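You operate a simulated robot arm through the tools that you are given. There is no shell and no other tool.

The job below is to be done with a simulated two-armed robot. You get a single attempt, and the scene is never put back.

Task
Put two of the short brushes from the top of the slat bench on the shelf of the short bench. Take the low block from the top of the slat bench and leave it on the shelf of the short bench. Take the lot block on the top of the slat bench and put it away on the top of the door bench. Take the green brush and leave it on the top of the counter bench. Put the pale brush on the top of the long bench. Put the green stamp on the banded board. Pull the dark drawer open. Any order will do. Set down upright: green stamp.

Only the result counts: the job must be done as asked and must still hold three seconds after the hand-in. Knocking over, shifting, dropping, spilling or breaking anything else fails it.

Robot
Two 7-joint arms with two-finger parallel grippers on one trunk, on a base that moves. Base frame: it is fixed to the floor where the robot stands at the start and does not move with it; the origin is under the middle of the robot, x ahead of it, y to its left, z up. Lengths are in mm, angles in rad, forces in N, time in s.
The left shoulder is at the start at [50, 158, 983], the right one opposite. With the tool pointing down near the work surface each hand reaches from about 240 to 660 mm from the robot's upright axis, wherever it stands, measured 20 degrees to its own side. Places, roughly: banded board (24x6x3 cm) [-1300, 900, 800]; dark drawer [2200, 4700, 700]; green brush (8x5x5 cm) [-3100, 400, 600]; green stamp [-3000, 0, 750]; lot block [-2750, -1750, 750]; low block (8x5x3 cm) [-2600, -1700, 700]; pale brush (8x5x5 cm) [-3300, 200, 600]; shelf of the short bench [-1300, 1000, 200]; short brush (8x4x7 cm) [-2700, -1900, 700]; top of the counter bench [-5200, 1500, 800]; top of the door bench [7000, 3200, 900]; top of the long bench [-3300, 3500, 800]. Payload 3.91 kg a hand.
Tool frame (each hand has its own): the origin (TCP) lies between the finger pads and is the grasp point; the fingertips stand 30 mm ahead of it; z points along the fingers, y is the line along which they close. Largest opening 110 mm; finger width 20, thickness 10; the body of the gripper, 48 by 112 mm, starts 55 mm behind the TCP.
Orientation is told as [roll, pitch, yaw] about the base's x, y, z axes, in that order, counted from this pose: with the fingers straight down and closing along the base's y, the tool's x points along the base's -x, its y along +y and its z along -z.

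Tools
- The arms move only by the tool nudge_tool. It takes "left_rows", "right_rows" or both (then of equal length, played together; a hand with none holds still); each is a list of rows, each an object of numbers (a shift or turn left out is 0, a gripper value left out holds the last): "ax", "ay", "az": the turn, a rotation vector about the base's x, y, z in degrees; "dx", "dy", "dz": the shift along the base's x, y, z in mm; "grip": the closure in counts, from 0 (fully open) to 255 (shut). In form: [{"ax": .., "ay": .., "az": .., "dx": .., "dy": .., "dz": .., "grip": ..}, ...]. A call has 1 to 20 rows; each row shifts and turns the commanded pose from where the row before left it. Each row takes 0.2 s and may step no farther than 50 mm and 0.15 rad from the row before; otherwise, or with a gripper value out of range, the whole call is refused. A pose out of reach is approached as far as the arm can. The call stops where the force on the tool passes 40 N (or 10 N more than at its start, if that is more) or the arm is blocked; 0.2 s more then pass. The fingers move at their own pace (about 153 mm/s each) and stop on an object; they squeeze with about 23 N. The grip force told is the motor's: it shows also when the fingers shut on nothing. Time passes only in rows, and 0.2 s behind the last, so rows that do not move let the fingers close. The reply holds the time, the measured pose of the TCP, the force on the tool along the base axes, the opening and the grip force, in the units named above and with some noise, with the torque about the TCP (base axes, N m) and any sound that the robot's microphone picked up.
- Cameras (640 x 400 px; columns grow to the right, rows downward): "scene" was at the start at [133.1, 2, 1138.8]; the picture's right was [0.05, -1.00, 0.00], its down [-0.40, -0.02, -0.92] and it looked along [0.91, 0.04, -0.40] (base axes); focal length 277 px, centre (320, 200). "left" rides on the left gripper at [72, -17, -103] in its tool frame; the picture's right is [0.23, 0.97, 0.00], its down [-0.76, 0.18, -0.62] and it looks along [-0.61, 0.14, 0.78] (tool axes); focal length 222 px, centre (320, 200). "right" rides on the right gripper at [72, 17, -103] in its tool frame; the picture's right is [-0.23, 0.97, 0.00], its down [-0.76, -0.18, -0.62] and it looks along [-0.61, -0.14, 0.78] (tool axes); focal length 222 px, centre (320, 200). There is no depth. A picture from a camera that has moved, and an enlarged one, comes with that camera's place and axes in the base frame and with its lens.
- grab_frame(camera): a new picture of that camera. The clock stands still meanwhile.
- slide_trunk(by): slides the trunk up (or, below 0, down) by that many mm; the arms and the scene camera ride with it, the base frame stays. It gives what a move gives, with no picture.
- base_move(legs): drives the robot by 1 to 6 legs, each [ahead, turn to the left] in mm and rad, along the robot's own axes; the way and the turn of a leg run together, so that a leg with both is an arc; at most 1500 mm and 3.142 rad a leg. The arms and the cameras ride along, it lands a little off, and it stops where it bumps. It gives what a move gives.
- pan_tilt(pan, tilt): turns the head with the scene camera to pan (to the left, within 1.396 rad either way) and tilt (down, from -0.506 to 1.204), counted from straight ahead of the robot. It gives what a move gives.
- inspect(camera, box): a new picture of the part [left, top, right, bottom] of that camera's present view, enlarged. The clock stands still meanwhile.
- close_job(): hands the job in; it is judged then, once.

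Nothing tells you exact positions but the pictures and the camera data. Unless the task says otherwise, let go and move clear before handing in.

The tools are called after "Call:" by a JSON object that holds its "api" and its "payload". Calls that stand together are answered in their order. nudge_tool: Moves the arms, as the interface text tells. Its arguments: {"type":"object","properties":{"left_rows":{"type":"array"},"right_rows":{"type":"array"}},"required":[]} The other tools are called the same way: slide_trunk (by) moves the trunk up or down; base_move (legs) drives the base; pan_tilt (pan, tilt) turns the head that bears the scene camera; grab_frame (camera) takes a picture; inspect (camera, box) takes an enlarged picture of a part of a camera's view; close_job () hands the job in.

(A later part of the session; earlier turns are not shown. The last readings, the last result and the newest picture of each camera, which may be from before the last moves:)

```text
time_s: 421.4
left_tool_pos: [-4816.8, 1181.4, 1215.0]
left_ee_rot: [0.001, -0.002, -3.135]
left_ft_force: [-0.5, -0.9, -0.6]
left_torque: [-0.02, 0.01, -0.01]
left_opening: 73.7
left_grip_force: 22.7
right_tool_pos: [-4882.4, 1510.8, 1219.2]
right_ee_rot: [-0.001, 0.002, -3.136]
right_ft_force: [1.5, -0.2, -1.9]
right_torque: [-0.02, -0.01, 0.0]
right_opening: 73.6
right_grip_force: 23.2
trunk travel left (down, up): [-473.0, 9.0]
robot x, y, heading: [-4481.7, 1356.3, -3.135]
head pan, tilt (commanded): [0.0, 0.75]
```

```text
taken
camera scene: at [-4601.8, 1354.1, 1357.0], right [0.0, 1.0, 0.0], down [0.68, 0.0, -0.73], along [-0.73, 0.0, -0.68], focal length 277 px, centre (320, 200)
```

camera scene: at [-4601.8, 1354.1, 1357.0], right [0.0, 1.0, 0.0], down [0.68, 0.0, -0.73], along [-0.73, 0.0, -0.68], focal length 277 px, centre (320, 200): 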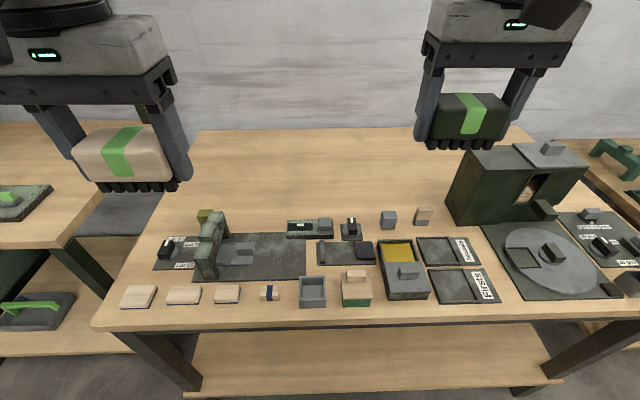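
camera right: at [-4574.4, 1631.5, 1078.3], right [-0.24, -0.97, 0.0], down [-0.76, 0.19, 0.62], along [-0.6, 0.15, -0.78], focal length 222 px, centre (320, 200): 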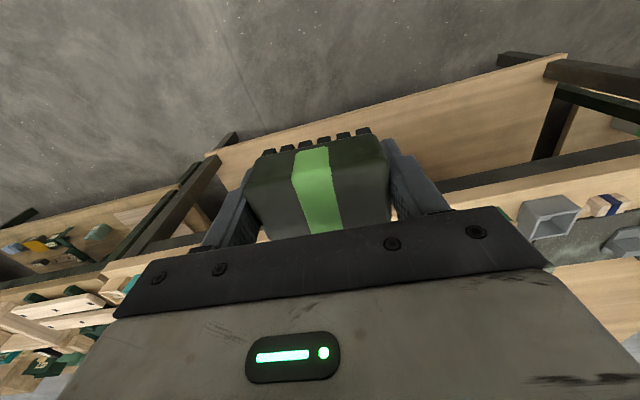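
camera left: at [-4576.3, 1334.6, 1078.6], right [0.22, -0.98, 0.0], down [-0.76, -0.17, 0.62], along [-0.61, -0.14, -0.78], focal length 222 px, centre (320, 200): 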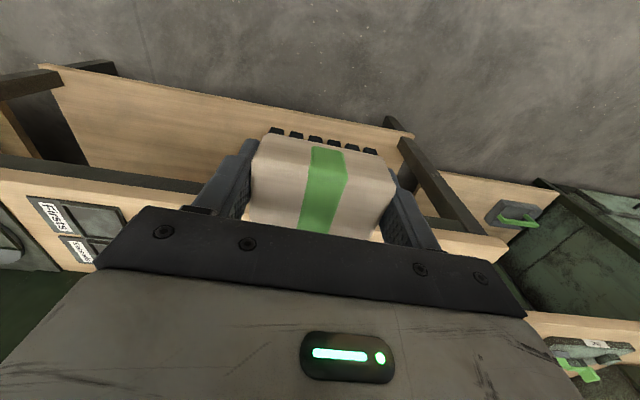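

Squared up now. I'll move in 85 mm, lower the trunk, and carry the green brush over the free rear area.

Call:
{"api": "base_move", "payload": {"legs": [[85, 0]]}}

Call:
{"api": "slide_trunk", "payload": {"by": -130}}

Call:
{"api": "nudge_tool", "payload": {"right_rows": [{"dx": -38, "dy": -6}, {"dx": -38, "dy": -6}, {"dx": -38, "dy": -6}, {"dx": -38, "dy": -6, "dz": -20}, {"dx": -38, "dy": -6, "dz": -30}, {"dz": -35}, {"dz": -35}, {}]}}

Call:
{"api": "grab_frame", "payload": {"camera": "scene"}}

Call:
{"api": "grab_frame", "payload": {"camera": "right"}}

```text
time_s: 422.5
left_tool_pos: [-4888.1, 1182.0, 1216.2]
left_ee_rot: [0.0, -0.002, -3.134]
left_ft_force: [1.0, -0.1, -0.8]
left_torque: [0.04, 0.02, 0.02]
left_opening: 73.8
left_grip_force: 22.6
right_tool_pos: [-4955.0, 1511.8, 1219.1]
right_ee_rot: [0.0, -0.001, -3.138]
right_ft_force: [1.2, 0.3, -1.7]
right_torque: [-0.03, 0.04, 0.0]
right_opening: 73.6
right_grip_force: 22.9
trunk travel left (down, up): [-473.0, 9.0]
robot x, y, heading: [-4555.3, 1354.8, -3.143]
head pan, tilt (commanded): [0.0, 0.75]
stopped in leg 1: the robot was blocked; the commanded pose is now the measured one
```

```text
time_s: 424.1
left_tool_pos: [-4889.7, 1182.8, 1084.9]
left_ee_rot: [0.0, -0.001, -3.136]
left_ft_force: [-0.7, 0.4, 0.1]
left_torque: [-0.01, 0.0, 0.02]
left_opening: 73.7
left_grip_force: 23.2
right_tool_pos: [-4955.4, 1511.1, 1088.3]
right_ee_rot: [0.0, -0.001, -3.139]
right_ft_force: [0.2, 0.3, -1.0]
right_torque: [-0.02, 0.0, -0.01]
right_opening: 73.6
right_grip_force: 23.1
trunk travel left (down, up): [-343.0, 139.0]
robot x, y, heading: [-4552.2, 1356.5, -3.143]
head pan, tilt (commanded): [0.0, 0.75]
```

```text
time_s: 425.9
left_tool_pos: [-4889.3, 1180.9, 1086.4]
left_ee_rot: [0.0, -0.002, -3.135]
left_ft_force: [0.2, -0.1, -0.5]
left_torque: [0.01, 0.0, 0.02]
left_opening: 73.8
left_grip_force: 23.1
right_tool_pos: [-5145.5, 1479.3, 966.4]
right_ee_rot: [-0.003, 0.002, -3.139]
right_ft_force: [0.7, -0.9, -1.6]
right_torque: [0.02, -0.01, 0.0]
right_opening: 73.6
right_grip_force: 23.1
trunk travel left (down, up): [-343.0, 139.0]
robot x, y, heading: [-4553.3, 1357.4, -3.141]
head pan, tilt (commanded): [0.0, 0.75]
```

```text
taken
camera scene: at [-4674.5, 1353.6, 1227.0], right [0.0, 1.0, 0.0], down [0.68, 0.0, -0.73], along [-0.73, 0.0, -0.68], focal length 277 px, centre (320, 200)
```

scene: 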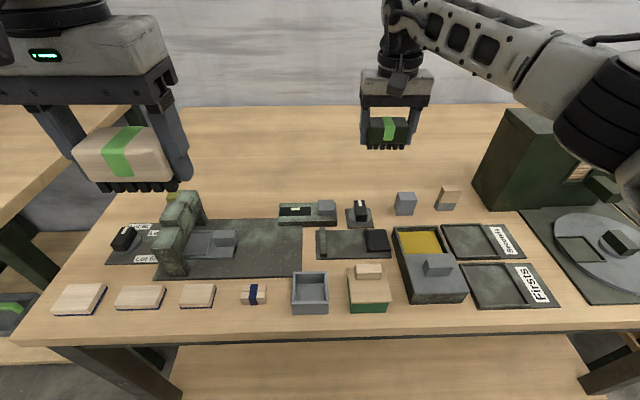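

```text
taken
camera right: at [-5072.6, 1465.3, 1070.8], right [-0.22, -0.97, 0.0], down [-0.76, 0.17, 0.62], along [-0.61, 0.14, -0.78], focal length 222 px, centre (320, 200)
```

right: 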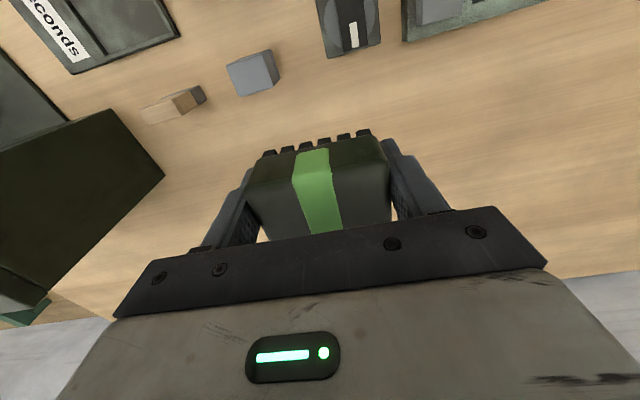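

The base touched the lower shelf lightly again, so I'll stay put (and keep more distance in future). The spot under the brush is clear; lowering now.

Call:
{"api": "nudge_tool", "payload": {"right_rows": [{"dx": -8, "dz": -20}, {"dx": -8, "dz": -25}, {"dz": -25}, {"dz": -25}, {"dz": -12}, {}]}}

Call:
{"api": "nudge_tool", "payload": {"right_rows": [{"dz": -3}, {"dz": -3}, {}]}}

```text
time_s: 427.3
left_tool_pos: [-4889.6, 1180.8, 1084.7]
left_ee_rot: [0.0, -0.001, -3.135]
left_ft_force: [-0.2, 0.0, -1.1]
left_torque: [-0.04, 0.01, -0.04]
left_opening: 73.9
left_grip_force: 23.4
right_tool_pos: [-5161.4, 1481.5, 862.1]
right_ee_rot: [0.001, 0.0, -3.139]
right_ft_force: [0.5, 0.7, -0.6]
right_torque: [0.01, 0.02, 0.0]
right_opening: 73.6
right_grip_force: 23.0
trunk travel left (down, up): [-343.0, 139.0]
robot x, y, heading: [-4553.6, 1352.8, -3.147]
head pan, tilt (commanded): [0.0, 0.75]
```

```text
time_s: 428.1
left_tool_pos: [-4890.3, 1181.2, 1084.5]
left_ee_rot: [0.001, 0.0, -3.134]
left_ft_force: [-0.6, 0.0, -0.8]
left_torque: [-0.02, 0.01, 0.01]
left_opening: 73.4
left_grip_force: 23.3
right_tool_pos: [-5161.6, 1479.8, 855.9]
right_ee_rot: [0.001, -0.001, -3.138]
right_ft_force: [0.3, 0.0, -1.5]
right_torque: [0.0, 0.01, -0.01]
right_opening: 73.8
right_grip_force: 22.9
trunk travel left (down, up): [-343.0, 139.0]
robot x, y, heading: [-4551.1, 1353.5, -3.137]
head pan, tilt (commanded): [0.0, 0.75]
```

Call:
{"api": "nudge_tool", "payload": {"right_rows": [{"dz": -3}, {"dz": -3}, {"dz": -2}, {}]}}

```text
time_s: 429.1
left_tool_pos: [-4888.6, 1182.4, 1084.5]
left_ee_rot: [0.0, -0.001, -3.135]
left_ft_force: [-0.2, -0.1, -1.8]
left_torque: [0.01, -0.02, 0.0]
left_opening: 73.7
left_grip_force: 22.8
right_tool_pos: [-5161.8, 1482.1, 847.4]
right_ee_rot: [0.001, 0.001, -3.138]
right_ft_force: [-0.2, 0.8, -1.3]
right_torque: [0.03, -0.02, 0.0]
right_opening: 74.0
right_grip_force: 22.8
trunk travel left (down, up): [-343.0, 139.0]
robot x, y, heading: [-4552.5, 1355.3, -3.14]
head pan, tilt (commanded): [0.0, 0.75]
```

Call:
{"api": "nudge_tool", "payload": {"right_rows": [{"dz": -2}, {"dz": -2}, {}]}}

```text
time_s: 429.9
left_tool_pos: [-4889.4, 1181.6, 1085.3]
left_ee_rot: [0.001, 0.0, -3.136]
left_ft_force: [1.0, -0.5, -0.3]
left_torque: [-0.04, 0.0, 0.02]
left_opening: 73.7
left_grip_force: 23.1
right_tool_pos: [-5161.1, 1481.1, 843.8]
right_ee_rot: [0.0, 0.0, -3.138]
right_ft_force: [0.8, 0.6, -1.4]
right_torque: [0.05, 0.02, -0.02]
right_opening: 73.7
right_grip_force: 23.0
trunk travel left (down, up): [-343.0, 139.0]
robot x, y, heading: [-4551.2, 1357.4, -3.139]
head pan, tilt (commanded): [0.0, 0.75]
```

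Call:
{"api": "nudge_tool", "payload": {"right_rows": [{"dz": -2}, {"dz": -2}, {}]}}

Call:
{"api": "inspect", "payload": {"camera": "scene", "box": [320, 90, 480, 230]}}

```text
time_s: 430.7
left_tool_pos: [-4889.0, 1181.7, 1086.1]
left_ee_rot: [0.002, -0.001, -3.134]
left_ft_force: [1.2, 0.4, -1.5]
left_torque: [0.03, -0.01, 0.01]
left_opening: 73.8
left_grip_force: 23.3
right_tool_pos: [-5161.5, 1480.6, 839.8]
right_ee_rot: [0.0, 0.0, -3.135]
right_ft_force: [0.1, 0.6, -1.5]
right_torque: [0.04, -0.01, 0.01]
right_opening: 73.7
right_grip_force: 23.0
trunk travel left (down, up): [-343.0, 139.0]
robot x, y, heading: [-4553.1, 1354.5, -3.146]
head pan, tilt (commanded): [0.0, 0.75]
```

```text
2.86 times, centred on (400, 160) of scene
camera zoom: at [-4674.5, 1353.6, 1227.0], right [0.0, 1.0, 0.0], down [0.68, 0.0, -0.73], along [-0.73, 0.0, -0.68], focal length 792 px, centre (91, 314)
```

zoom: 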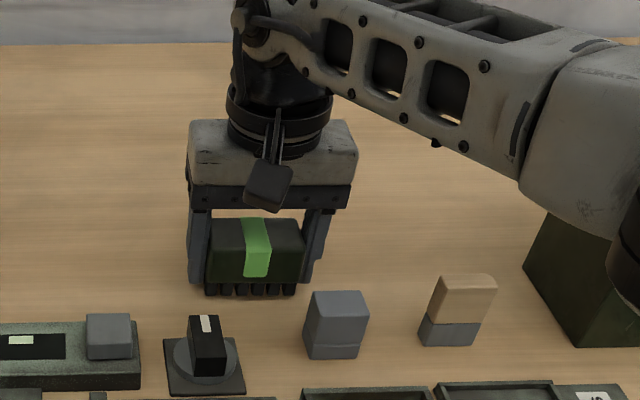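

Close to the surface; continuing down in small steps.

Call:
{"api": "nudge_tool", "payload": {"right_rows": [{"dz": -2}, {"dz": -1.5}, {}]}}

```text
time_s: 431.5
left_tool_pos: [-4889.1, 1181.5, 1084.9]
left_ee_rot: [0.0, -0.001, -3.134]
left_ft_force: [-0.3, 0.1, -0.9]
left_torque: [-0.01, 0.0, 0.05]
left_opening: 73.6
left_grip_force: 22.9
right_tool_pos: [-5162.3, 1481.0, 835.8]
right_ee_rot: [-0.002, 0.001, -3.137]
right_ft_force: [0.6, 0.1, -1.0]
right_torque: [0.02, 0.0, 0.01]
right_opening: 73.6
right_grip_force: 23.0
trunk travel left (down, up): [-343.0, 139.0]
robot x, y, heading: [-4554.1, 1359.2, -3.142]
head pan, tilt (commanded): [0.0, 0.75]
```

Call:
{"api": "nudge_tool", "payload": {"right_rows": [{"dz": -1.5}, {"dz": -1.5}, {}]}}

```text
time_s: 432.3
left_tool_pos: [-4888.5, 1181.3, 1085.5]
left_ee_rot: [0.001, -0.001, -3.134]
left_ft_force: [0.2, -0.4, -1.2]
left_torque: [0.0, 0.0, -0.04]
left_opening: 73.8
left_grip_force: 22.5
right_tool_pos: [-5162.4, 1480.8, 834.2]
right_ee_rot: [0.001, 0.0, -3.138]
right_ft_force: [-0.3, -0.5, -1.1]
right_torque: [0.0, -0.02, -0.01]
right_opening: 73.9
right_grip_force: 22.7
trunk travel left (down, up): [-343.0, 139.0]
robot x, y, heading: [-4554.7, 1356.3, -3.14]
head pan, tilt (commanded): [0.0, 0.75]
```

Call:
{"api": "nudge_tool", "payload": {"right_rows": [{"dz": -1.5}, {"dz": -1.5}, {}]}}

```text
time_s: 433.1
left_tool_pos: [-4889.1, 1182.8, 1085.8]
left_ee_rot: [0.0, -0.002, -3.135]
left_ft_force: [0.2, -0.3, 0.0]
left_torque: [0.01, -0.02, -0.03]
left_opening: 73.9
left_grip_force: 23.0
right_tool_pos: [-5162.6, 1480.7, 832.8]
right_ee_rot: [0.001, -0.005, -3.138]
right_ft_force: [-3.1, 1.4, 16.9]
right_torque: [0.1, -0.19, 0.02]
right_opening: 73.9
right_grip_force: 23.3
trunk travel left (down, up): [-343.0, 139.0]
robot x, y, heading: [-4555.4, 1355.8, -3.142]
head pan, tilt (commanded): [0.0, 0.75]
```

Contact (17 N), so the counter top is at z≈800. Easing off, opening, and rising straight up.

Call:
{"api": "nudge_tool", "payload": {"right_rows": [{"dz": 1.5}, {}, {"grip": 60}, {"grip": 20}, {}, {"dz": 8}, {"dz": 15}, {"dz": 25}, {"dz": 30}, {"dz": 30}, {"dz": 30}]}}

Call:
{"api": "grab_frame", "payload": {"camera": "right"}}

Call:
{"api": "grab_frame", "payload": {"camera": "scene"}}

```text
time_s: 435.5
left_tool_pos: [-4889.1, 1182.1, 1085.6]
left_ee_rot: [-0.001, -0.001, -3.135]
left_ft_force: [0.0, 0.3, -0.9]
left_torque: [-0.01, -0.01, 0.01]
left_opening: 73.7
left_grip_force: 23.8
right_tool_pos: [-5159.7, 1480.5, 968.7]
right_ee_rot: [-0.002, 0.002, -3.138]
right_ft_force: [0.6, 0.1, 0.6]
right_torque: [0.0, 0.01, 0.03]
right_opening: 101.4
right_grip_force: 0.0
trunk travel left (down, up): [-343.0, 139.0]
robot x, y, heading: [-4550.7, 1354.7, -3.143]
head pan, tilt (commanded): [0.0, 0.75]
```

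```text
taken
camera right: at [-5086.6, 1465.2, 1073.0], right [-0.22, -0.97, 0.0], down [-0.76, 0.17, 0.62], along [-0.61, 0.14, -0.78], focal length 222 px, centre (320, 200)
```

right: 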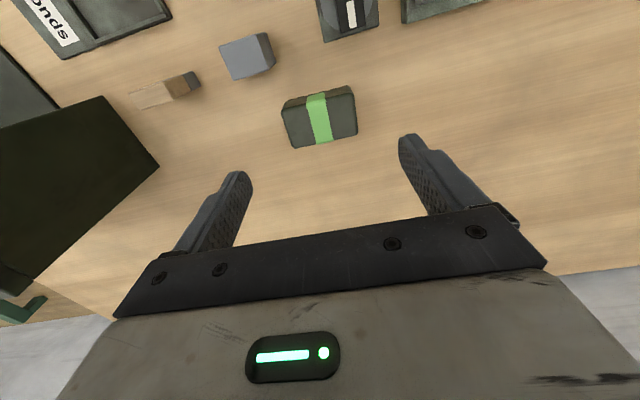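

```text
taken
camera scene: at [-4674.3, 1353.5, 1227.0], right [0.0, 1.0, 0.0], down [0.68, 0.0, -0.73], along [-0.73, 0.0, -0.68], focal length 277 px, centre (320, 200)
```

scene: 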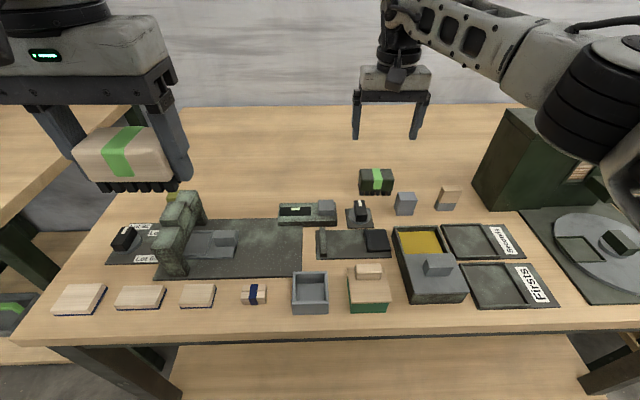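

The green brush stands on the counter bench. I'll pull the right hand back, reverse, and head for the long bench with the pale brush.

Call:
{"api": "nudge_tool", "payload": {"right_rows": [{"dz": 30, "dx": 20}, {"dz": 30, "dx": 35}, {"dx": 40, "dz": 10}, {"dx": 40}, {"dx": 40}, {"dx": 30}]}}

Call:
{"api": "base_move", "payload": {"legs": [[-330, 0], [0, -1.57]]}}

Call:
{"api": "pan_tilt", "payload": {"pan": -0.3, "tilt": 0.35}}

Call:
{"api": "grab_frame", "payload": {"camera": "scene"}}

```text
time_s: 436.9
left_tool_pos: [-4888.7, 1181.1, 1085.8]
left_ee_rot: [0.0, 0.002, -3.134]
left_ft_force: [-0.2, -0.2, -1.1]
left_torque: [0.0, 0.02, 0.0]
left_opening: 73.6
left_grip_force: 22.7
right_tool_pos: [-4955.9, 1481.2, 1040.8]
right_ee_rot: [0.0, 0.0, -3.139]
right_ft_force: [-0.2, -0.2, 0.0]
right_torque: [0.04, -0.05, 0.0]
right_opening: 101.3
right_grip_force: 0.1
trunk travel left (down, up): [-343.0, 139.0]
robot x, y, heading: [-4551.3, 1356.3, -3.14]
head pan, tilt (commanded): [0.0, 0.75]
```

```text
time_s: 442.9
left_tool_pos: [-4397.4, 1696.8, 1085.1]
left_ee_rot: [-0.001, 0.0, 1.561]
left_ft_force: [-0.2, 0.2, -1.3]
left_torque: [0.01, 0.02, -0.02]
left_opening: 73.6
left_grip_force: 22.6
right_tool_pos: [-4097.8, 1757.8, 1039.8]
right_ee_rot: [-0.001, 0.0, 1.56]
right_ft_force: [-0.3, -0.2, 0.3]
right_torque: [0.0, 0.0, 0.03]
right_opening: 101.4
right_grip_force: 0.1
trunk travel left (down, up): [-343.0, 139.0]
robot x, y, heading: [-4226.7, 1356.3, 1.558]
head pan, tilt (commanded): [0.0, 0.75]
```

```text
time_s: 443.8
left_tool_pos: [-4397.7, 1697.2, 1085.2]
left_ee_rot: [0.0, 0.0, 1.563]
left_ft_force: [-0.6, 0.3, -2.1]
left_torque: [0.0, 0.0, -0.03]
left_opening: 73.6
left_grip_force: 23.4
right_tool_pos: [-4097.1, 1758.3, 1040.0]
right_ee_rot: [0.0, 0.0, 1.56]
right_ft_force: [-0.4, -1.0, -0.1]
right_torque: [0.0, 0.02, -0.04]
right_opening: 101.7
right_grip_force: 0.1
trunk travel left (down, up): [-343.0, 139.0]
robot x, y, heading: [-4229.0, 1356.4, 1.557]
head pan, tilt (commanded): [-0.3, 0.351]
```

```text
taken
camera scene: at [-4198.7, 1483.2, 1262.6], right [0.95, -0.31, 0.0], down [-0.11, -0.33, -0.94], along [0.29, 0.89, -0.34], focal length 277 px, centre (320, 200)
```

scene: 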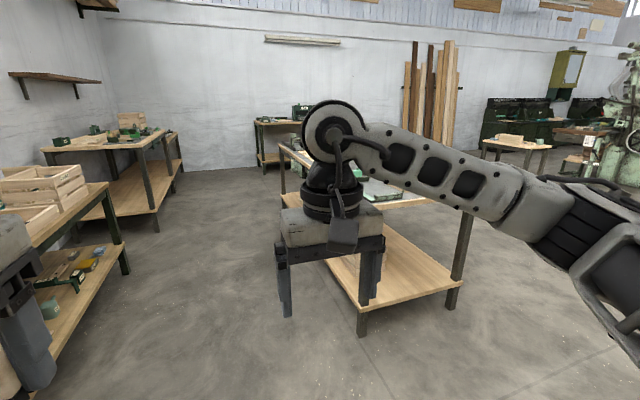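

The long bench begins ahead-right (near end y≈2560, x from about -3600 to -2950). I'll drive along its -x side and turn to face it.

Call:
{"api": "base_move", "payload": {"legs": [[850, 0], [850, 0], [0, -1.55]]}}

Call:
{"api": "pan_tilt", "payload": {"pan": 0.0, "tilt": 0.55}}

Call:
{"api": "grab_frame", "payload": {"camera": "scene"}}

```text
time_s: 456.2
left_tool_pos: [-3839.0, 3218.2, 1085.8]
left_ee_rot: [0.001, 0.001, -0.025]
left_ft_force: [0.5, 0.4, -0.6]
left_torque: [0.02, 0.01, -0.01]
left_opening: 73.7
left_grip_force: 23.1
right_tool_pos: [-3782.9, 2918.1, 1040.3]
right_ee_rot: [0.0, -0.001, -0.029]
right_ft_force: [-0.4, -0.2, -0.2]
right_torque: [-0.01, 0.03, 0.0]
right_opening: 101.4
right_grip_force: 0.1
trunk travel left (down, up): [-343.0, 139.0]
robot x, y, heading: [-4182.4, 3056.4, -0.026]
head pan, tilt (commanded): [-0.3, 0.351]
```

```text
time_s: 457.0
left_tool_pos: [-3839.7, 3219.2, 1086.0]
left_ee_rot: [-0.001, 0.001, -0.025]
left_ft_force: [-0.9, -1.0, -1.3]
left_torque: [0.01, -0.01, -0.04]
left_opening: 73.8
left_grip_force: 22.8
right_tool_pos: [-3784.0, 2918.5, 1040.2]
right_ee_rot: [-0.001, -0.001, -0.029]
right_ft_force: [0.0, 0.1, -0.1]
right_torque: [0.01, 0.02, -0.03]
right_opening: 101.5
right_grip_force: 0.0
trunk travel left (down, up): [-343.0, 139.0]
robot x, y, heading: [-4181.3, 3057.1, -0.029]
head pan, tilt (commanded): [0.0, 0.55]
```

```text
taken
camera scene: at [-4052.4, 3049.5, 1244.4], right [-0.03, -1.0, 0.0], down [-0.52, 0.02, -0.85], along [0.85, -0.03, -0.52], focal length 277 px, centre (320, 200)
```

scene: 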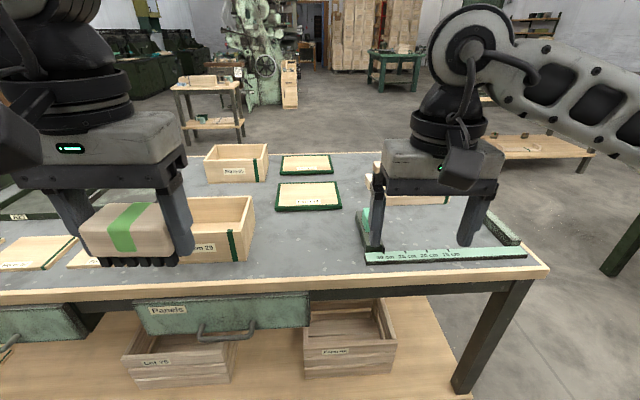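

There's a free patch on the long bench top near (-3540, 3070). I'll sidestep to y≈2920 while well away from the bench, then approach straight.

Call:
{"api": "base_move", "payload": {"legs": [[0, -1.54], [135, 0], [0, 1.565]]}}

Call:
{"api": "grab_frame", "payload": {"camera": "scene"}}

```text
time_s: 465.9
left_tool_pos: [-3846.0, 3100.5, 1085.4]
left_ee_rot: [0.001, 0.0, 0.026]
left_ft_force: [0.6, 0.2, -0.9]
left_torque: [-0.01, 0.01, -0.02]
left_opening: 73.8
left_grip_force: 23.7
right_tool_pos: [-3773.8, 2802.8, 1040.4]
right_ee_rot: [0.0, 0.0, 0.022]
right_ft_force: [-0.5, 0.6, 0.4]
right_torque: [-0.01, 0.03, -0.01]
right_opening: 101.4
right_grip_force: 0.1
trunk travel left (down, up): [-343.0, 139.0]
robot x, y, heading: [-4178.6, 2921.3, 0.021]
head pan, tilt (commanded): [0.0, 0.55]
```

```text
taken
camera scene: at [-4049.2, 2920.5, 1244.4], right [0.02, -1.0, 0.0], down [-0.52, -0.01, -0.85], along [0.85, 0.02, -0.52], focal length 277 px, centre (320, 200)
```

scene: 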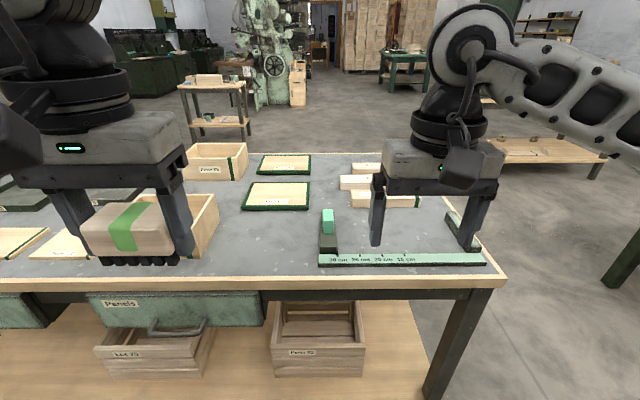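

Free patch confirmed between the box (y>3176) and the ruler (y<2930). Driving in straight and lowering the left hand.

Call:
{"api": "nudge_tool", "payload": {"right_rows": [{"dz": 30}, {"dz": 30}, {"dz": 30}]}}

Call:
{"api": "base_move", "payload": {"legs": [[125, 0]]}}

Call:
{"api": "slide_trunk", "payload": {"by": -110}}

Call:
{"api": "pan_tilt", "payload": {"pan": 0.1, "tilt": 0.75}}

Call:
{"api": "grab_frame", "payload": {"camera": "scene"}}

```text
time_s: 466.7
left_tool_pos: [-3845.7, 3101.5, 1085.6]
left_ee_rot: [-0.001, 0.0, 0.028]
left_ft_force: [0.6, 0.2, -1.2]
left_torque: [-0.03, 0.04, 0.0]
left_opening: 73.6
left_grip_force: 22.9
right_tool_pos: [-3772.4, 2802.1, 1131.5]
right_ee_rot: [0.0, 0.001, 0.025]
right_ft_force: [-1.1, -1.3, 0.7]
right_torque: [-0.01, -0.02, 0.01]
right_opening: 101.5
right_grip_force: 0.0
trunk travel left (down, up): [-343.0, 139.0]
robot x, y, heading: [-4180.0, 2921.1, 0.021]
head pan, tilt (commanded): [0.0, 0.55]
```

```text
time_s: 467.9
left_tool_pos: [-3722.1, 3102.1, 1085.4]
left_ee_rot: [0.001, -0.001, 0.025]
left_ft_force: [0.0, -0.1, -1.0]
left_torque: [0.0, 0.04, 0.01]
left_opening: 73.9
left_grip_force: 23.0
right_tool_pos: [-3649.8, 2803.2, 1129.5]
right_ee_rot: [0.0, 0.001, 0.023]
right_ft_force: [-0.2, -0.6, -1.2]
right_torque: [-0.01, -0.02, -0.01]
right_opening: 101.7
right_grip_force: 0.0
trunk travel left (down, up): [-343.0, 139.0]
robot x, y, heading: [-4055.1, 2922.6, 0.017]
head pan, tilt (commanded): [0.0, 0.55]
```

```text
time_s: 469.3
left_tool_pos: [-3722.7, 3102.5, 974.3]
left_ee_rot: [-0.001, 0.0, 0.024]
left_ft_force: [-0.3, 0.4, -1.0]
left_torque: [-0.01, -0.01, 0.03]
left_opening: 73.8
left_grip_force: 23.1
right_tool_pos: [-3650.2, 2803.7, 1020.9]
right_ee_rot: [0.001, 0.001, 0.022]
right_ft_force: [-0.2, 0.7, 0.8]
right_torque: [-0.01, -0.03, -0.02]
right_opening: 101.2
right_grip_force: 0.1
trunk travel left (down, up): [-233.0, 249.0]
robot x, y, heading: [-4055.3, 2923.8, 0.022]
head pan, tilt (commanded): [0.0, 0.55]
```

```text
time_s: 470.1
left_tool_pos: [-3722.1, 3103.1, 976.1]
left_ee_rot: [0.001, 0.0, 0.026]
left_ft_force: [0.8, -0.1, -1.4]
left_torque: [0.04, 0.0, 0.02]
left_opening: 73.6
left_grip_force: 23.2
right_tool_pos: [-3650.2, 2803.2, 1020.8]
right_ee_rot: [0.001, 0.001, 0.021]
right_ft_force: [0.2, 0.3, 0.4]
right_torque: [-0.04, -0.04, 0.02]
right_opening: 101.3
right_grip_force: 0.0
trunk travel left (down, up): [-233.0, 249.0]
robot x, y, heading: [-4057.0, 2921.7, 0.017]
head pan, tilt (commanded): [0.099, 0.75]
```

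```text
taken
camera scene: at [-3933.6, 2930.8, 1117.0], right [0.12, -0.99, 0.0], down [-0.68, -0.08, -0.73], along [0.73, 0.09, -0.68], focal length 277 px, centre (320, 200)
```

scene: 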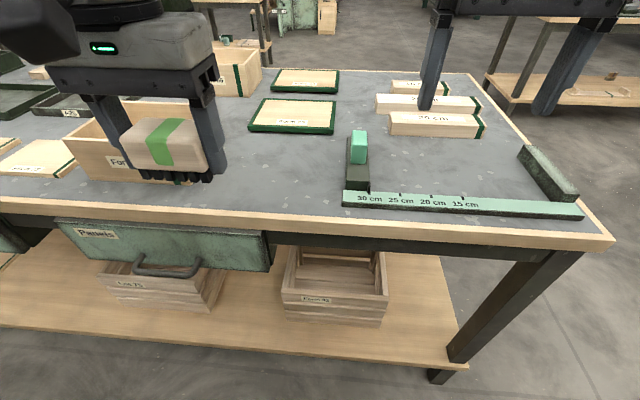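

The patch around (-3540, 3050) is clear. Moving the left hand there.

Call:
{"api": "nudge_tool", "payload": {"left_rows": [{"dx": 30, "dy": -12}, {"dx": 36, "dy": -12}, {"dx": 38, "dy": -10, "dz": -15}, {"dx": 40, "dy": -10, "dz": -25}, {"dx": 38, "dy": -9, "dz": -25}, {"dz": -20}, {}]}}

Call:
{"api": "grab_frame", "payload": {"camera": "scene"}}

Call:
{"api": "grab_frame", "payload": {"camera": "left"}}

```text
time_s: 471.7
left_tool_pos: [-3538.2, 3050.6, 889.8]
left_ee_rot: [0.001, 0.0, 0.024]
left_ft_force: [0.3, -0.1, -1.6]
left_torque: [-0.02, 0.0, -0.04]
left_opening: 73.6
left_grip_force: 23.2
right_tool_pos: [-3649.5, 2805.2, 1020.7]
right_ee_rot: [-0.001, 0.001, 0.022]
right_ft_force: [0.1, 0.1, -0.1]
right_torque: [0.0, 0.02, 0.01]
right_opening: 101.2
right_grip_force: 0.1
trunk travel left (down, up): [-233.0, 249.0]
robot x, y, heading: [-4056.9, 2922.5, 0.018]
head pan, tilt (commanded): [0.099, 0.75]
```

```text
taken
camera scene: at [-3933.6, 2930.9, 1117.0], right [0.12, -0.99, 0.0], down [-0.68, -0.08, -0.73], along [0.73, 0.09, -0.68], focal length 277 px, centre (320, 200)
```

scene: 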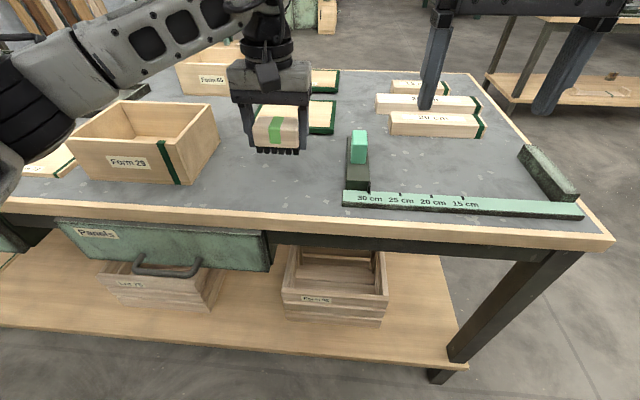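

```text
taken
camera left: at [-3612.3, 3032.2, 992.9], right [-0.25, 0.97, 0.0], down [0.76, 0.2, 0.62], along [0.6, 0.16, -0.78], focal length 222 px, centre (320, 200)
```

left: 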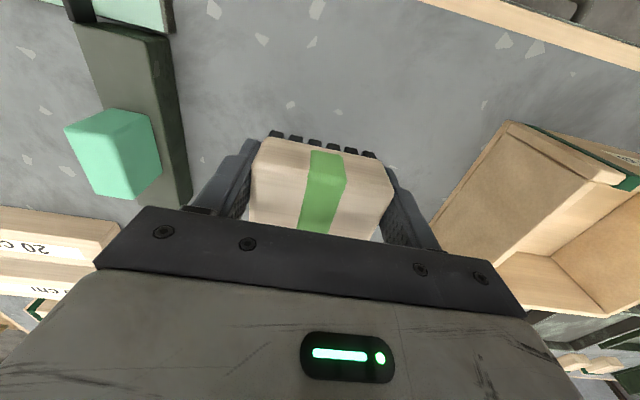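

Clear all round. Lowering to near the surface.

Call:
{"api": "nudge_tool", "payload": {"left_rows": [{"dz": -15}, {"dz": -15}, {"dz": -10}, {}]}}

Call:
{"api": "nudge_tool", "payload": {"left_rows": [{"dz": -3}, {"dz": -3}, {"dz": -3}, {}]}}

Call:
{"api": "inspect", "payload": {"camera": "scene", "box": [200, 60, 380, 200]}}

```text
time_s: 472.7
left_tool_pos: [-3540.7, 3049.8, 851.6]
left_ee_rot: [0.0, -0.001, 0.025]
left_ft_force: [0.0, -1.2, -0.2]
left_torque: [0.03, 0.04, -0.02]
left_opening: 73.7
left_grip_force: 23.1
right_tool_pos: [-3651.0, 2803.6, 1019.5]
right_ee_rot: [0.001, 0.001, 0.02]
right_ft_force: [-0.6, -0.1, -0.3]
right_torque: [0.01, -0.02, 0.03]
right_opening: 101.5
right_grip_force: 0.1
trunk travel left (down, up): [-233.0, 249.0]
robot x, y, heading: [-4058.4, 2920.5, 0.027]
head pan, tilt (commanded): [0.099, 0.75]
```

```text
time_s: 473.7
left_tool_pos: [-3539.9, 3050.2, 841.3]
left_ee_rot: [0.002, 0.001, 0.025]
left_ft_force: [-0.1, -0.1, -1.8]
left_torque: [-0.02, 0.01, 0.02]
left_opening: 73.8
left_grip_force: 22.8
right_tool_pos: [-3650.0, 2803.2, 1020.3]
right_ee_rot: [-0.001, 0.001, 0.021]
right_ft_force: [-0.4, 0.7, 0.6]
right_torque: [0.05, 0.05, 0.03]
right_opening: 101.5
right_grip_force: 0.0
trunk travel left (down, up): [-233.0, 249.0]
robot x, y, heading: [-4057.4, 2923.0, 0.018]
head pan, tilt (commanded): [0.099, 0.75]
```

```text
2.86 times, centred on (290, 130) of scene
camera zoom: at [-3933.6, 2930.9, 1117.0], right [0.12, -0.99, 0.0], down [-0.68, -0.08, -0.73], along [0.73, 0.09, -0.68], focal length 792 px, centre (406, 400)
```

zoom: 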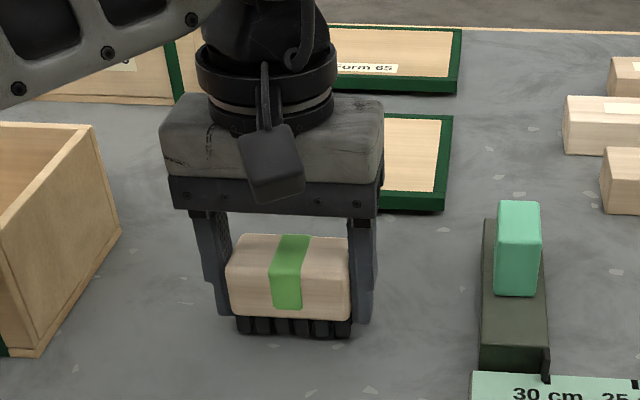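

Call:
{"api": "nudge_tool", "payload": {"left_rows": [{"dz": -2}, {"dz": -2}, {"dz": -2}, {}]}}

```text
time_s: 474.7
left_tool_pos: [-3539.8, 3050.3, 835.0]
left_ee_rot: [0.0, -0.001, 0.025]
left_ft_force: [-0.1, 0.0, 0.3]
left_torque: [0.05, -0.02, -0.03]
left_opening: 73.7
left_grip_force: 22.9
right_tool_pos: [-3649.5, 2804.1, 1020.0]
right_ee_rot: [-0.001, -0.001, 0.022]
right_ft_force: [0.0, 0.6, 0.1]
right_torque: [0.04, 0.01, 0.03]
right_opening: 101.6
right_grip_force: 0.1
trunk travel left (down, up): [-233.0, 249.0]
robot x, y, heading: [-4058.1, 2918.9, 0.018]
head pan, tilt (commanded): [0.099, 0.75]
```

Call:
{"api": "nudge_tool", "payload": {"left_rows": [{"dz": -1.5}, {"dz": -1.5}, {}]}}

```text
time_s: 475.5
left_tool_pos: [-3541.7, 3050.4, 835.3]
left_ee_rot: [-0.002, -0.005, 0.027]
left_ft_force: [2.3, 3.3, 18.0]
left_torque: [0.13, 0.1, -0.04]
left_opening: 73.9
left_grip_force: 22.8
right_tool_pos: [-3650.4, 2803.7, 1020.9]
right_ee_rot: [0.0, -0.002, 0.022]
right_ft_force: [0.7, 0.9, -1.0]
right_torque: [-0.01, 0.0, -0.04]
right_opening: 101.3
right_grip_force: 0.0
trunk travel left (down, up): [-233.0, 249.0]
robot x, y, heading: [-4060.4, 2924.2, 0.02]
head pan, tilt (commanded): [0.099, 0.75]
```

Contact at 18 N. Easing off, opening, and rising.

Call:
{"api": "nudge_tool", "payload": {"left_rows": [{"dz": 1.5}, {}, {"grip": 60}, {"grip": 20}, {}, {"dz": 8}, {"dz": 15}, {"dz": 25}, {"dz": 30}, {"dz": 30}, {"dz": 30}]}}

Call:
{"api": "grab_frame", "payload": {"camera": "scene"}}

Call:
{"api": "grab_frame", "payload": {"camera": "left"}}

```text
time_s: 477.9
left_tool_pos: [-3542.2, 3050.3, 971.8]
left_ee_rot: [0.0, 0.0, 0.025]
left_ft_force: [-0.5, 0.0, 0.0]
left_torque: [-0.02, 0.01, -0.02]
left_opening: 101.4
left_grip_force: 0.0
right_tool_pos: [-3650.3, 2804.1, 1021.1]
right_ee_rot: [0.0, 0.001, 0.019]
right_ft_force: [-0.1, 0.0, 0.3]
right_torque: [0.0, 0.0, 0.02]
right_opening: 101.3
right_grip_force: 0.1
trunk travel left (down, up): [-233.0, 249.0]
robot x, y, heading: [-4055.9, 2916.7, 0.024]
head pan, tilt (commanded): [0.099, 0.75]
```

```text
taken
camera scene: at [-3933.8, 2930.8, 1117.0], right [0.12, -0.99, 0.0], down [-0.68, -0.08, -0.73], along [0.73, 0.09, -0.68], focal length 277 px, centre (320, 200)
```

scene: 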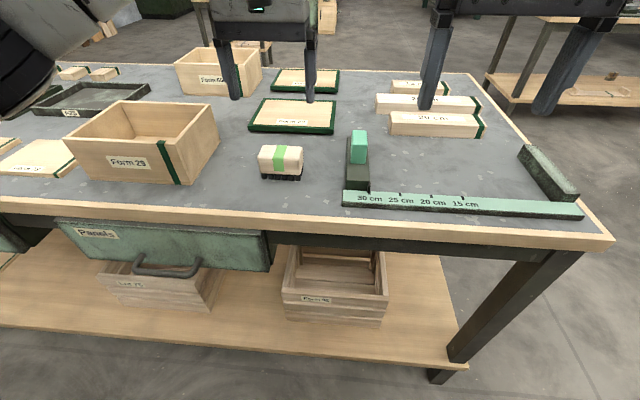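

```text
taken
camera left: at [-3614.5, 3032.6, 1074.7], right [-0.25, 0.97, 0.0], down [0.76, 0.2, 0.62], along [0.6, 0.16, -0.78], focal length 222 px, centre (320, 200)
```

left: 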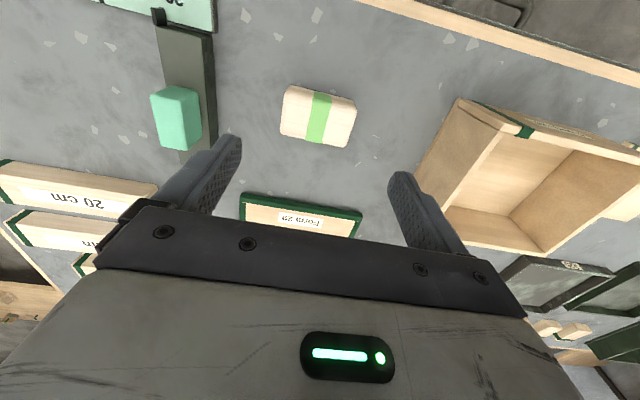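

The pale brush is on the long bench. Now the lot block: I'll retract, and drive back down the corridor to the slat bench.

Call:
{"api": "nudge_tool", "payload": {"left_rows": [{"dz": 30, "dx": -20}, {"dz": 30, "dx": -35}, {"dx": -40, "dz": 10}, {"dx": -40}, {"dx": -30}]}}

Call:
{"api": "base_move", "payload": {"legs": [[-140, 0], [0, -1.59], [1170, 0], [1170, 0], [1170, 0]]}}

Call:
{"api": "base_move", "payload": {"legs": [[0, 1.57]]}}

Call:
{"api": "pan_tilt", "payload": {"pan": 0.0, "tilt": 0.4}}

Call:
{"api": "grab_frame", "payload": {"camera": "scene"}}

```text
time_s: 479.1
left_tool_pos: [-3705.3, 3048.3, 1043.7]
left_ee_rot: [0.002, 0.002, 0.024]
left_ft_force: [-0.6, -0.4, 0.0]
left_torque: [0.03, 0.02, 0.01]
left_opening: 101.6
left_grip_force: 0.0
right_tool_pos: [-3650.2, 2804.1, 1020.7]
right_ee_rot: [0.0, 0.001, 0.023]
right_ft_force: [-1.3, -0.9, -0.6]
right_torque: [0.0, -0.02, 0.02]
right_opening: 101.4
right_grip_force: 0.1
trunk travel left (down, up): [-233.0, 249.0]
robot x, y, heading: [-4057.0, 2924.4, 0.023]
head pan, tilt (commanded): [0.099, 0.75]
```

```text
time_s: 501.2
left_tool_pos: [-4213.9, -1000.0, 1042.0]
left_ee_rot: [-0.001, 0.0, -1.602]
left_ft_force: [-0.7, -0.5, 0.5]
left_torque: [0.02, -0.01, 0.0]
left_opening: 101.4
left_grip_force: 0.0
right_tool_pos: [-4461.2, -1041.7, 1020.5]
right_ee_rot: [0.001, -0.001, -1.605]
right_ft_force: [0.5, 0.3, 0.0]
right_torque: [-0.01, -0.01, -0.03]
right_opening: 101.3
right_grip_force: 0.1
trunk travel left (down, up): [-233.0, 249.0]
robot x, y, heading: [-4319.4, -642.4, -1.605]
head pan, tilt (commanded): [0.099, 0.75]
```

```text
time_s: 505.5
left_tool_pos: [-3963.4, -537.5, 1043.3]
left_ee_rot: [0.0, 0.0, -0.036]
left_ft_force: [0.5, -0.4, 0.5]
left_torque: [-0.02, -0.03, -0.01]
left_opening: 101.3
left_grip_force: 0.1
right_tool_pos: [-3921.6, -784.4, 1020.9]
right_ee_rot: [-0.002, 0.0, -0.038]
right_ft_force: [0.0, 0.0, 0.3]
right_torque: [-0.03, 0.04, -0.01]
right_opening: 101.1
right_grip_force: 0.2
trunk travel left (down, up): [-233.0, 249.0]
robot x, y, heading: [-4319.1, -642.0, -0.042]
head pan, tilt (commanded): [0.099, 0.75]
```

```text
time_s: 506.3
left_tool_pos: [-3962.8, -537.1, 1043.6]
left_ee_rot: [-0.002, 0.001, -0.035]
left_ft_force: [-0.4, -0.1, 0.5]
left_torque: [0.0, -0.01, -0.01]
left_opening: 101.5
left_grip_force: 0.1
right_tool_pos: [-3921.9, -784.6, 1021.1]
right_ee_rot: [0.001, -0.001, -0.039]
right_ft_force: [-0.6, 0.1, 0.3]
right_torque: [-0.02, -0.02, -0.01]
right_opening: 101.5
right_grip_force: 0.0
trunk travel left (down, up): [-233.0, 249.0]
robot x, y, heading: [-4322.1, -643.4, -0.043]
head pan, tilt (commanded): [0.0, 0.4]
```

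```text
taken
camera scene: at [-4187.1, -649.7, 1148.0], right [-0.04, -1.0, 0.0], down [-0.39, 0.02, -0.92], along [0.92, -0.04, -0.39], focal length 277 px, centre (320, 200)
```

scene: 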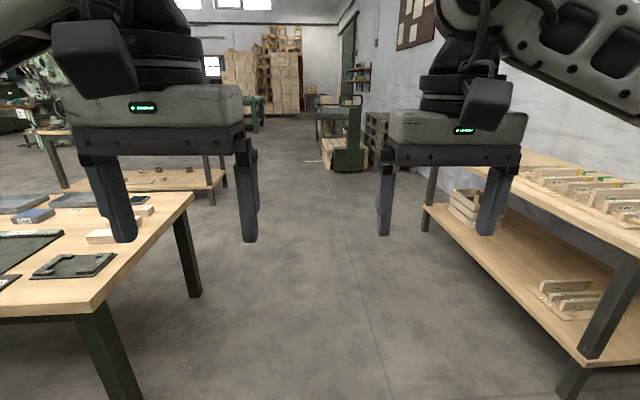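

The aisle between the benches is clear. Driving to the slat bench and turning to face it.

Call:
{"api": "base_move", "payload": {"legs": [[0, 0.03], [880, 0], [880, 0], [0, -1.555]]}}

Call:
{"api": "slide_trunk", "payload": {"by": 150}}

Call:
{"api": "pan_tilt", "payload": {"pan": 0.0, "tilt": 0.6}}

Call:
{"api": "grab_frame", "payload": {"camera": "scene"}}

```text
time_s: 519.3
left_tool_pos: [-2423.3, -975.5, 1043.0]
left_ee_rot: [-0.001, -0.001, -1.505]
left_ft_force: [-0.3, -0.4, 0.5]
left_torque: [0.0, 0.03, -0.03]
left_opening: 101.4
left_grip_force: 0.1
right_tool_pos: [-2666.1, -1040.5, 1021.4]
right_ee_rot: [-0.001, 0.0, -1.509]
right_ft_force: [0.2, 0.3, 0.2]
right_torque: [-0.02, -0.03, -0.02]
right_opening: 101.5
right_grip_force: 0.0
trunk travel left (down, up): [-233.0, 249.0]
robot x, y, heading: [-2564.3, -628.0, -1.505]
head pan, tilt (commanded): [0.0, 0.4]
```

```text
time_s: 521.0
left_tool_pos: [-2422.6, -975.0, 1193.5]
left_ee_rot: [-0.001, 0.0, -1.504]
left_ft_force: [0.4, -0.3, -0.3]
left_torque: [0.03, -0.04, 0.04]
left_opening: 101.4
left_grip_force: 0.1
right_tool_pos: [-2664.7, -1040.6, 1170.7]
right_ee_rot: [-0.001, 0.001, -1.508]
right_ft_force: [-0.5, -0.3, -0.3]
right_torque: [0.0, -0.01, 0.02]
right_opening: 101.3
right_grip_force: 0.2
trunk travel left (down, up): [-383.0, 99.0]
robot x, y, heading: [-2566.7, -628.8, -1.516]
head pan, tilt (commanded): [0.0, 0.4]
```

```text
time_s: 521.8
left_tool_pos: [-2422.7, -974.3, 1193.2]
left_ee_rot: [0.0, -0.001, -1.503]
left_ft_force: [0.2, 0.3, -0.1]
left_torque: [0.02, 0.01, 0.01]
left_opening: 101.7
left_grip_force: 0.0
right_tool_pos: [-2664.4, -1041.0, 1171.0]
right_ee_rot: [-0.001, 0.001, -1.508]
right_ft_force: [0.1, 1.1, 0.1]
right_torque: [0.01, 0.01, 0.02]
right_opening: 101.4
right_grip_force: 0.1
trunk travel left (down, up): [-383.0, 99.0]
robot x, y, heading: [-2564.2, -627.6, -1.516]
head pan, tilt (commanded): [0.0, 0.6]
```

```text
taken
camera scene: at [-2555.1, -759.5, 1279.9], right [-1.0, -0.06, 0.0], down [-0.03, 0.56, -0.83], along [0.05, -0.82, -0.56], focal length 277 px, centre (320, 200)
```

scene: 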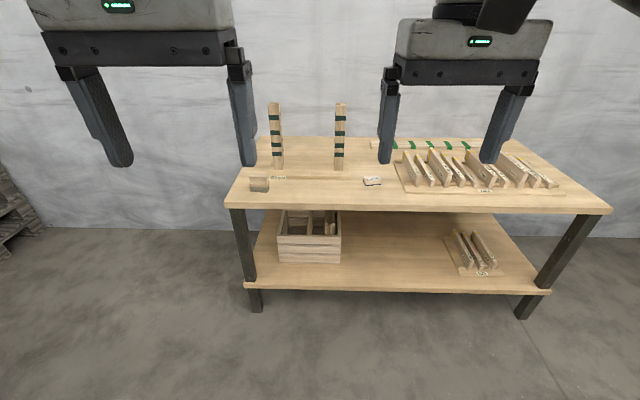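

The lot block is visible at the middle of the bench. Squaring up and driving in, hands high above the bundles.

Call:
{"api": "base_move", "payload": {"legs": [[0, -0.058], [590, 0]]}}

Call:
{"api": "pan_tilt", "payload": {"pan": -0.2, "tilt": 0.9}}

Call:
{"api": "grab_frame", "payload": {"camera": "scene"}}

Call:
{"api": "grab_frame", "payload": {"camera": "right"}}

```text
time_s: 525.6
left_tool_pos: [-2448.2, -1581.1, 1193.1]
left_ee_rot: [-0.001, 0.001, -1.575]
left_ft_force: [-0.2, 0.3, -0.4]
left_torque: [0.01, 0.01, -0.01]
left_opening: 101.5
left_grip_force: 0.1
right_tool_pos: [-2694.2, -1629.9, 1169.9]
right_ee_rot: [-0.001, -0.002, -1.575]
right_ft_force: [0.5, -1.1, 0.8]
right_torque: [0.02, 0.01, -0.02]
right_opening: 101.2
right_grip_force: 0.0
trunk travel left (down, up): [-383.0, 99.0]
robot x, y, heading: [-2565.5, -1227.9, -1.576]
head pan, tilt (commanded): [0.0, 0.6]
```

```text
time_s: 526.4
left_tool_pos: [-2448.4, -1581.3, 1192.4]
left_ee_rot: [0.0, -0.001, -1.575]
left_ft_force: [-0.4, -0.2, -0.6]
left_torque: [0.0, 0.02, -0.01]
left_opening: 101.1
left_grip_force: 0.1
right_tool_pos: [-2694.2, -1629.1, 1171.3]
right_ee_rot: [-0.001, 0.001, -1.575]
right_ft_force: [-0.2, -0.5, -0.2]
right_torque: [0.01, -0.05, 0.01]
right_opening: 101.5
right_grip_force: 0.1
trunk travel left (down, up): [-383.0, 99.0]
robot x, y, heading: [-2564.1, -1224.7, -1.58]
head pan, tilt (commanded): [-0.201, 0.901]
```

```text
taken
camera scene: at [-2580.2, -1343.0, 1255.1], right [-0.98, 0.21, 0.0], down [0.16, 0.77, -0.62], along [-0.13, -0.61, -0.78], focal length 277 px, centre (320, 200)
```

scene: 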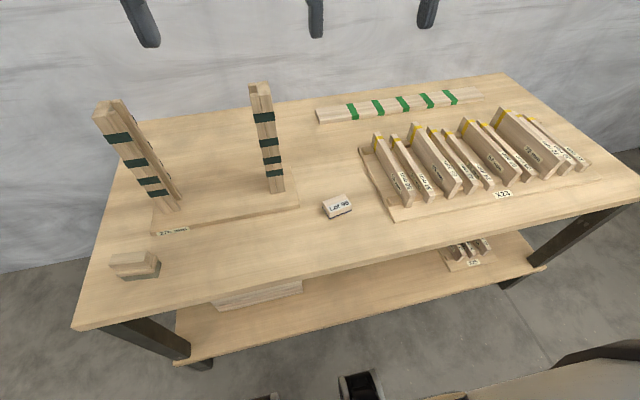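

```text
taken
camera right: at [-2676.2, -1555.9, 1274.0], right [0.97, -0.23, 0.0], down [-0.18, -0.76, 0.62], along [-0.15, -0.61, -0.78], focal length 222 px, centre (320, 200)
```

right: 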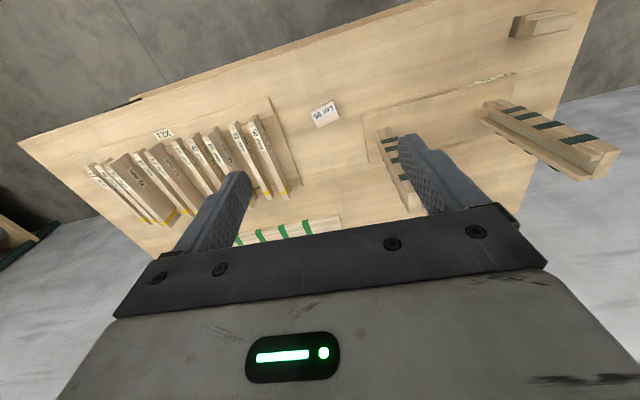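

I'll zoom in on the lot block for its exact pose.

Call:
{"api": "inspect", "payload": {"camera": "scene", "box": [300, 180, 380, 230]}}

Call:
{"api": "inspect", "payload": {"camera": "right", "box": [260, 60, 400, 160]}}

```text
8.00 times, centred on (340, 205) of scene
camera zoom: at [-2580.2, -1343.0, 1255.1], right [-0.98, 0.21, 0.0], down [0.16, 0.77, -0.62], along [-0.13, -0.61, -0.78], focal length 2219 px, centre (160, 160)
```

zoom: 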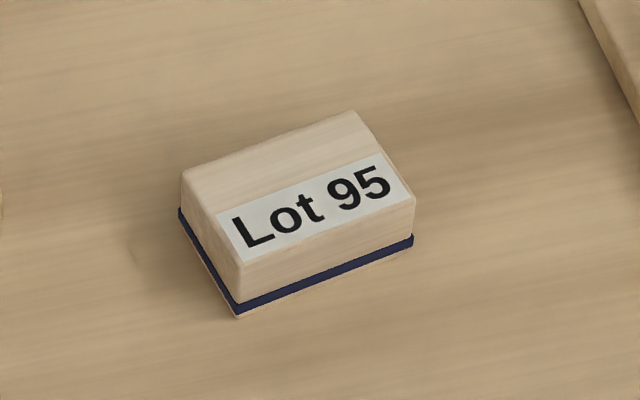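

```text
4.00 times, centred on (330, 110) of right
camera zoom: at [-2676.2, -1555.9, 1274.0], right [0.97, -0.23, 0.0], down [-0.18, -0.76, 0.62], along [-0.15, -0.61, -0.78], focal length 888 px, centre (280, 560)
```

zoom: 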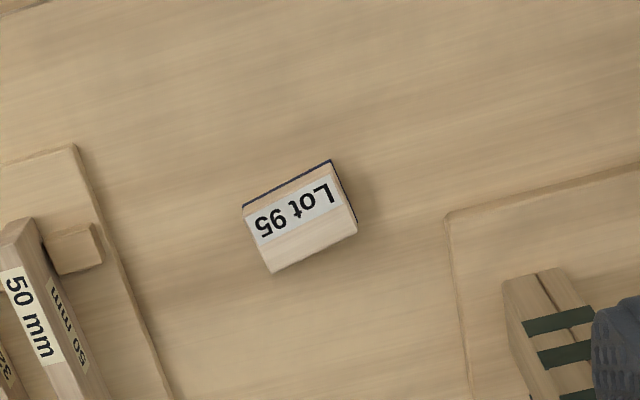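

The lot block is centred at (-2707, -1738), turned about 14°, some 61×43×29 mm. I'll bring the right hand above it, well clear of the nearest bundle.

Call:
{"api": "nudge_tool", "payload": {"right_rows": [{"dx": -1, "dy": -10, "dz": -30, "az": 7.1, "grip": 15}, {"dx": -1, "dy": -10, "dz": -30, "az": 7.1}, {"dx": -1, "dy": -10, "dz": -30}, {"dx": -1, "dy": -10, "dz": -30}, {"dx": -1, "dy": -10, "dz": -30}, {"dx": -1, "dy": -10, "dz": -30}, {"dx": -1, "dy": -10, "dz": -30}, {"dx": -1, "dy": -10, "dz": -30}, {"dx": -1, "dy": -10, "dz": -30}, {"dx": -2, "dy": -10, "dz": -30}, {"dx": -2, "dy": -8, "dz": -40}, {}]}}

Call:
{"api": "grab_frame", "payload": {"camera": "right"}}

Call:
{"api": "grab_frame", "payload": {"camera": "scene"}}

```text
time_s: 529.0
left_tool_pos: [-2448.2, -1582.2, 1193.0]
left_ee_rot: [0.0, -0.002, -1.573]
left_ft_force: [0.6, -0.7, -0.4]
left_torque: [0.01, 0.03, 0.03]
left_opening: 101.4
left_grip_force: 0.2
right_tool_pos: [-2704.2, -1736.0, 831.1]
right_ee_rot: [0.0, -0.001, -1.328]
right_ft_force: [0.2, -0.1, 0.9]
right_torque: [0.02, -0.01, 0.03]
right_opening: 103.4
right_grip_force: 0.1
trunk travel left (down, up): [-383.0, 99.0]
robot x, y, heading: [-2566.5, -1226.5, -1.577]
head pan, tilt (commanded): [-0.201, 0.901]
```

```text
taken
camera right: at [-2704.4, -1660.6, 934.6], right [1.0, 0.01, 0.0], down [0.01, -0.78, 0.62], along [0.01, -0.62, -0.78], focal length 222 px, centre (320, 200)
```

right: 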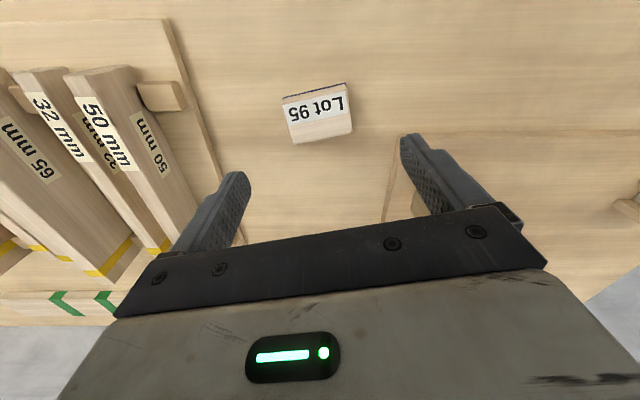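

```text
taken
camera scene: at [-2580.3, -1342.9, 1255.1], right [-0.98, 0.21, 0.0], down [0.16, 0.77, -0.62], along [-0.13, -0.61, -0.78], focal length 277 px, centre (320, 200)
```

scene: 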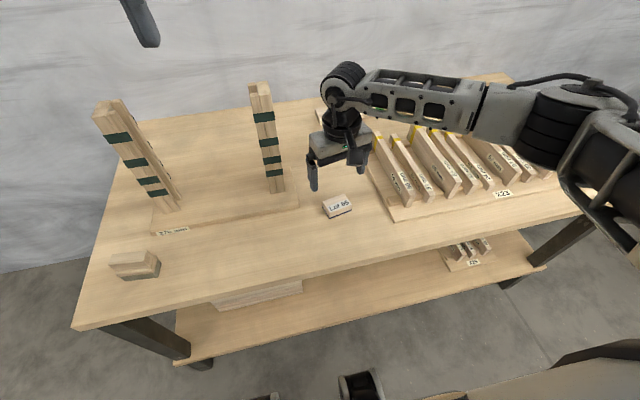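

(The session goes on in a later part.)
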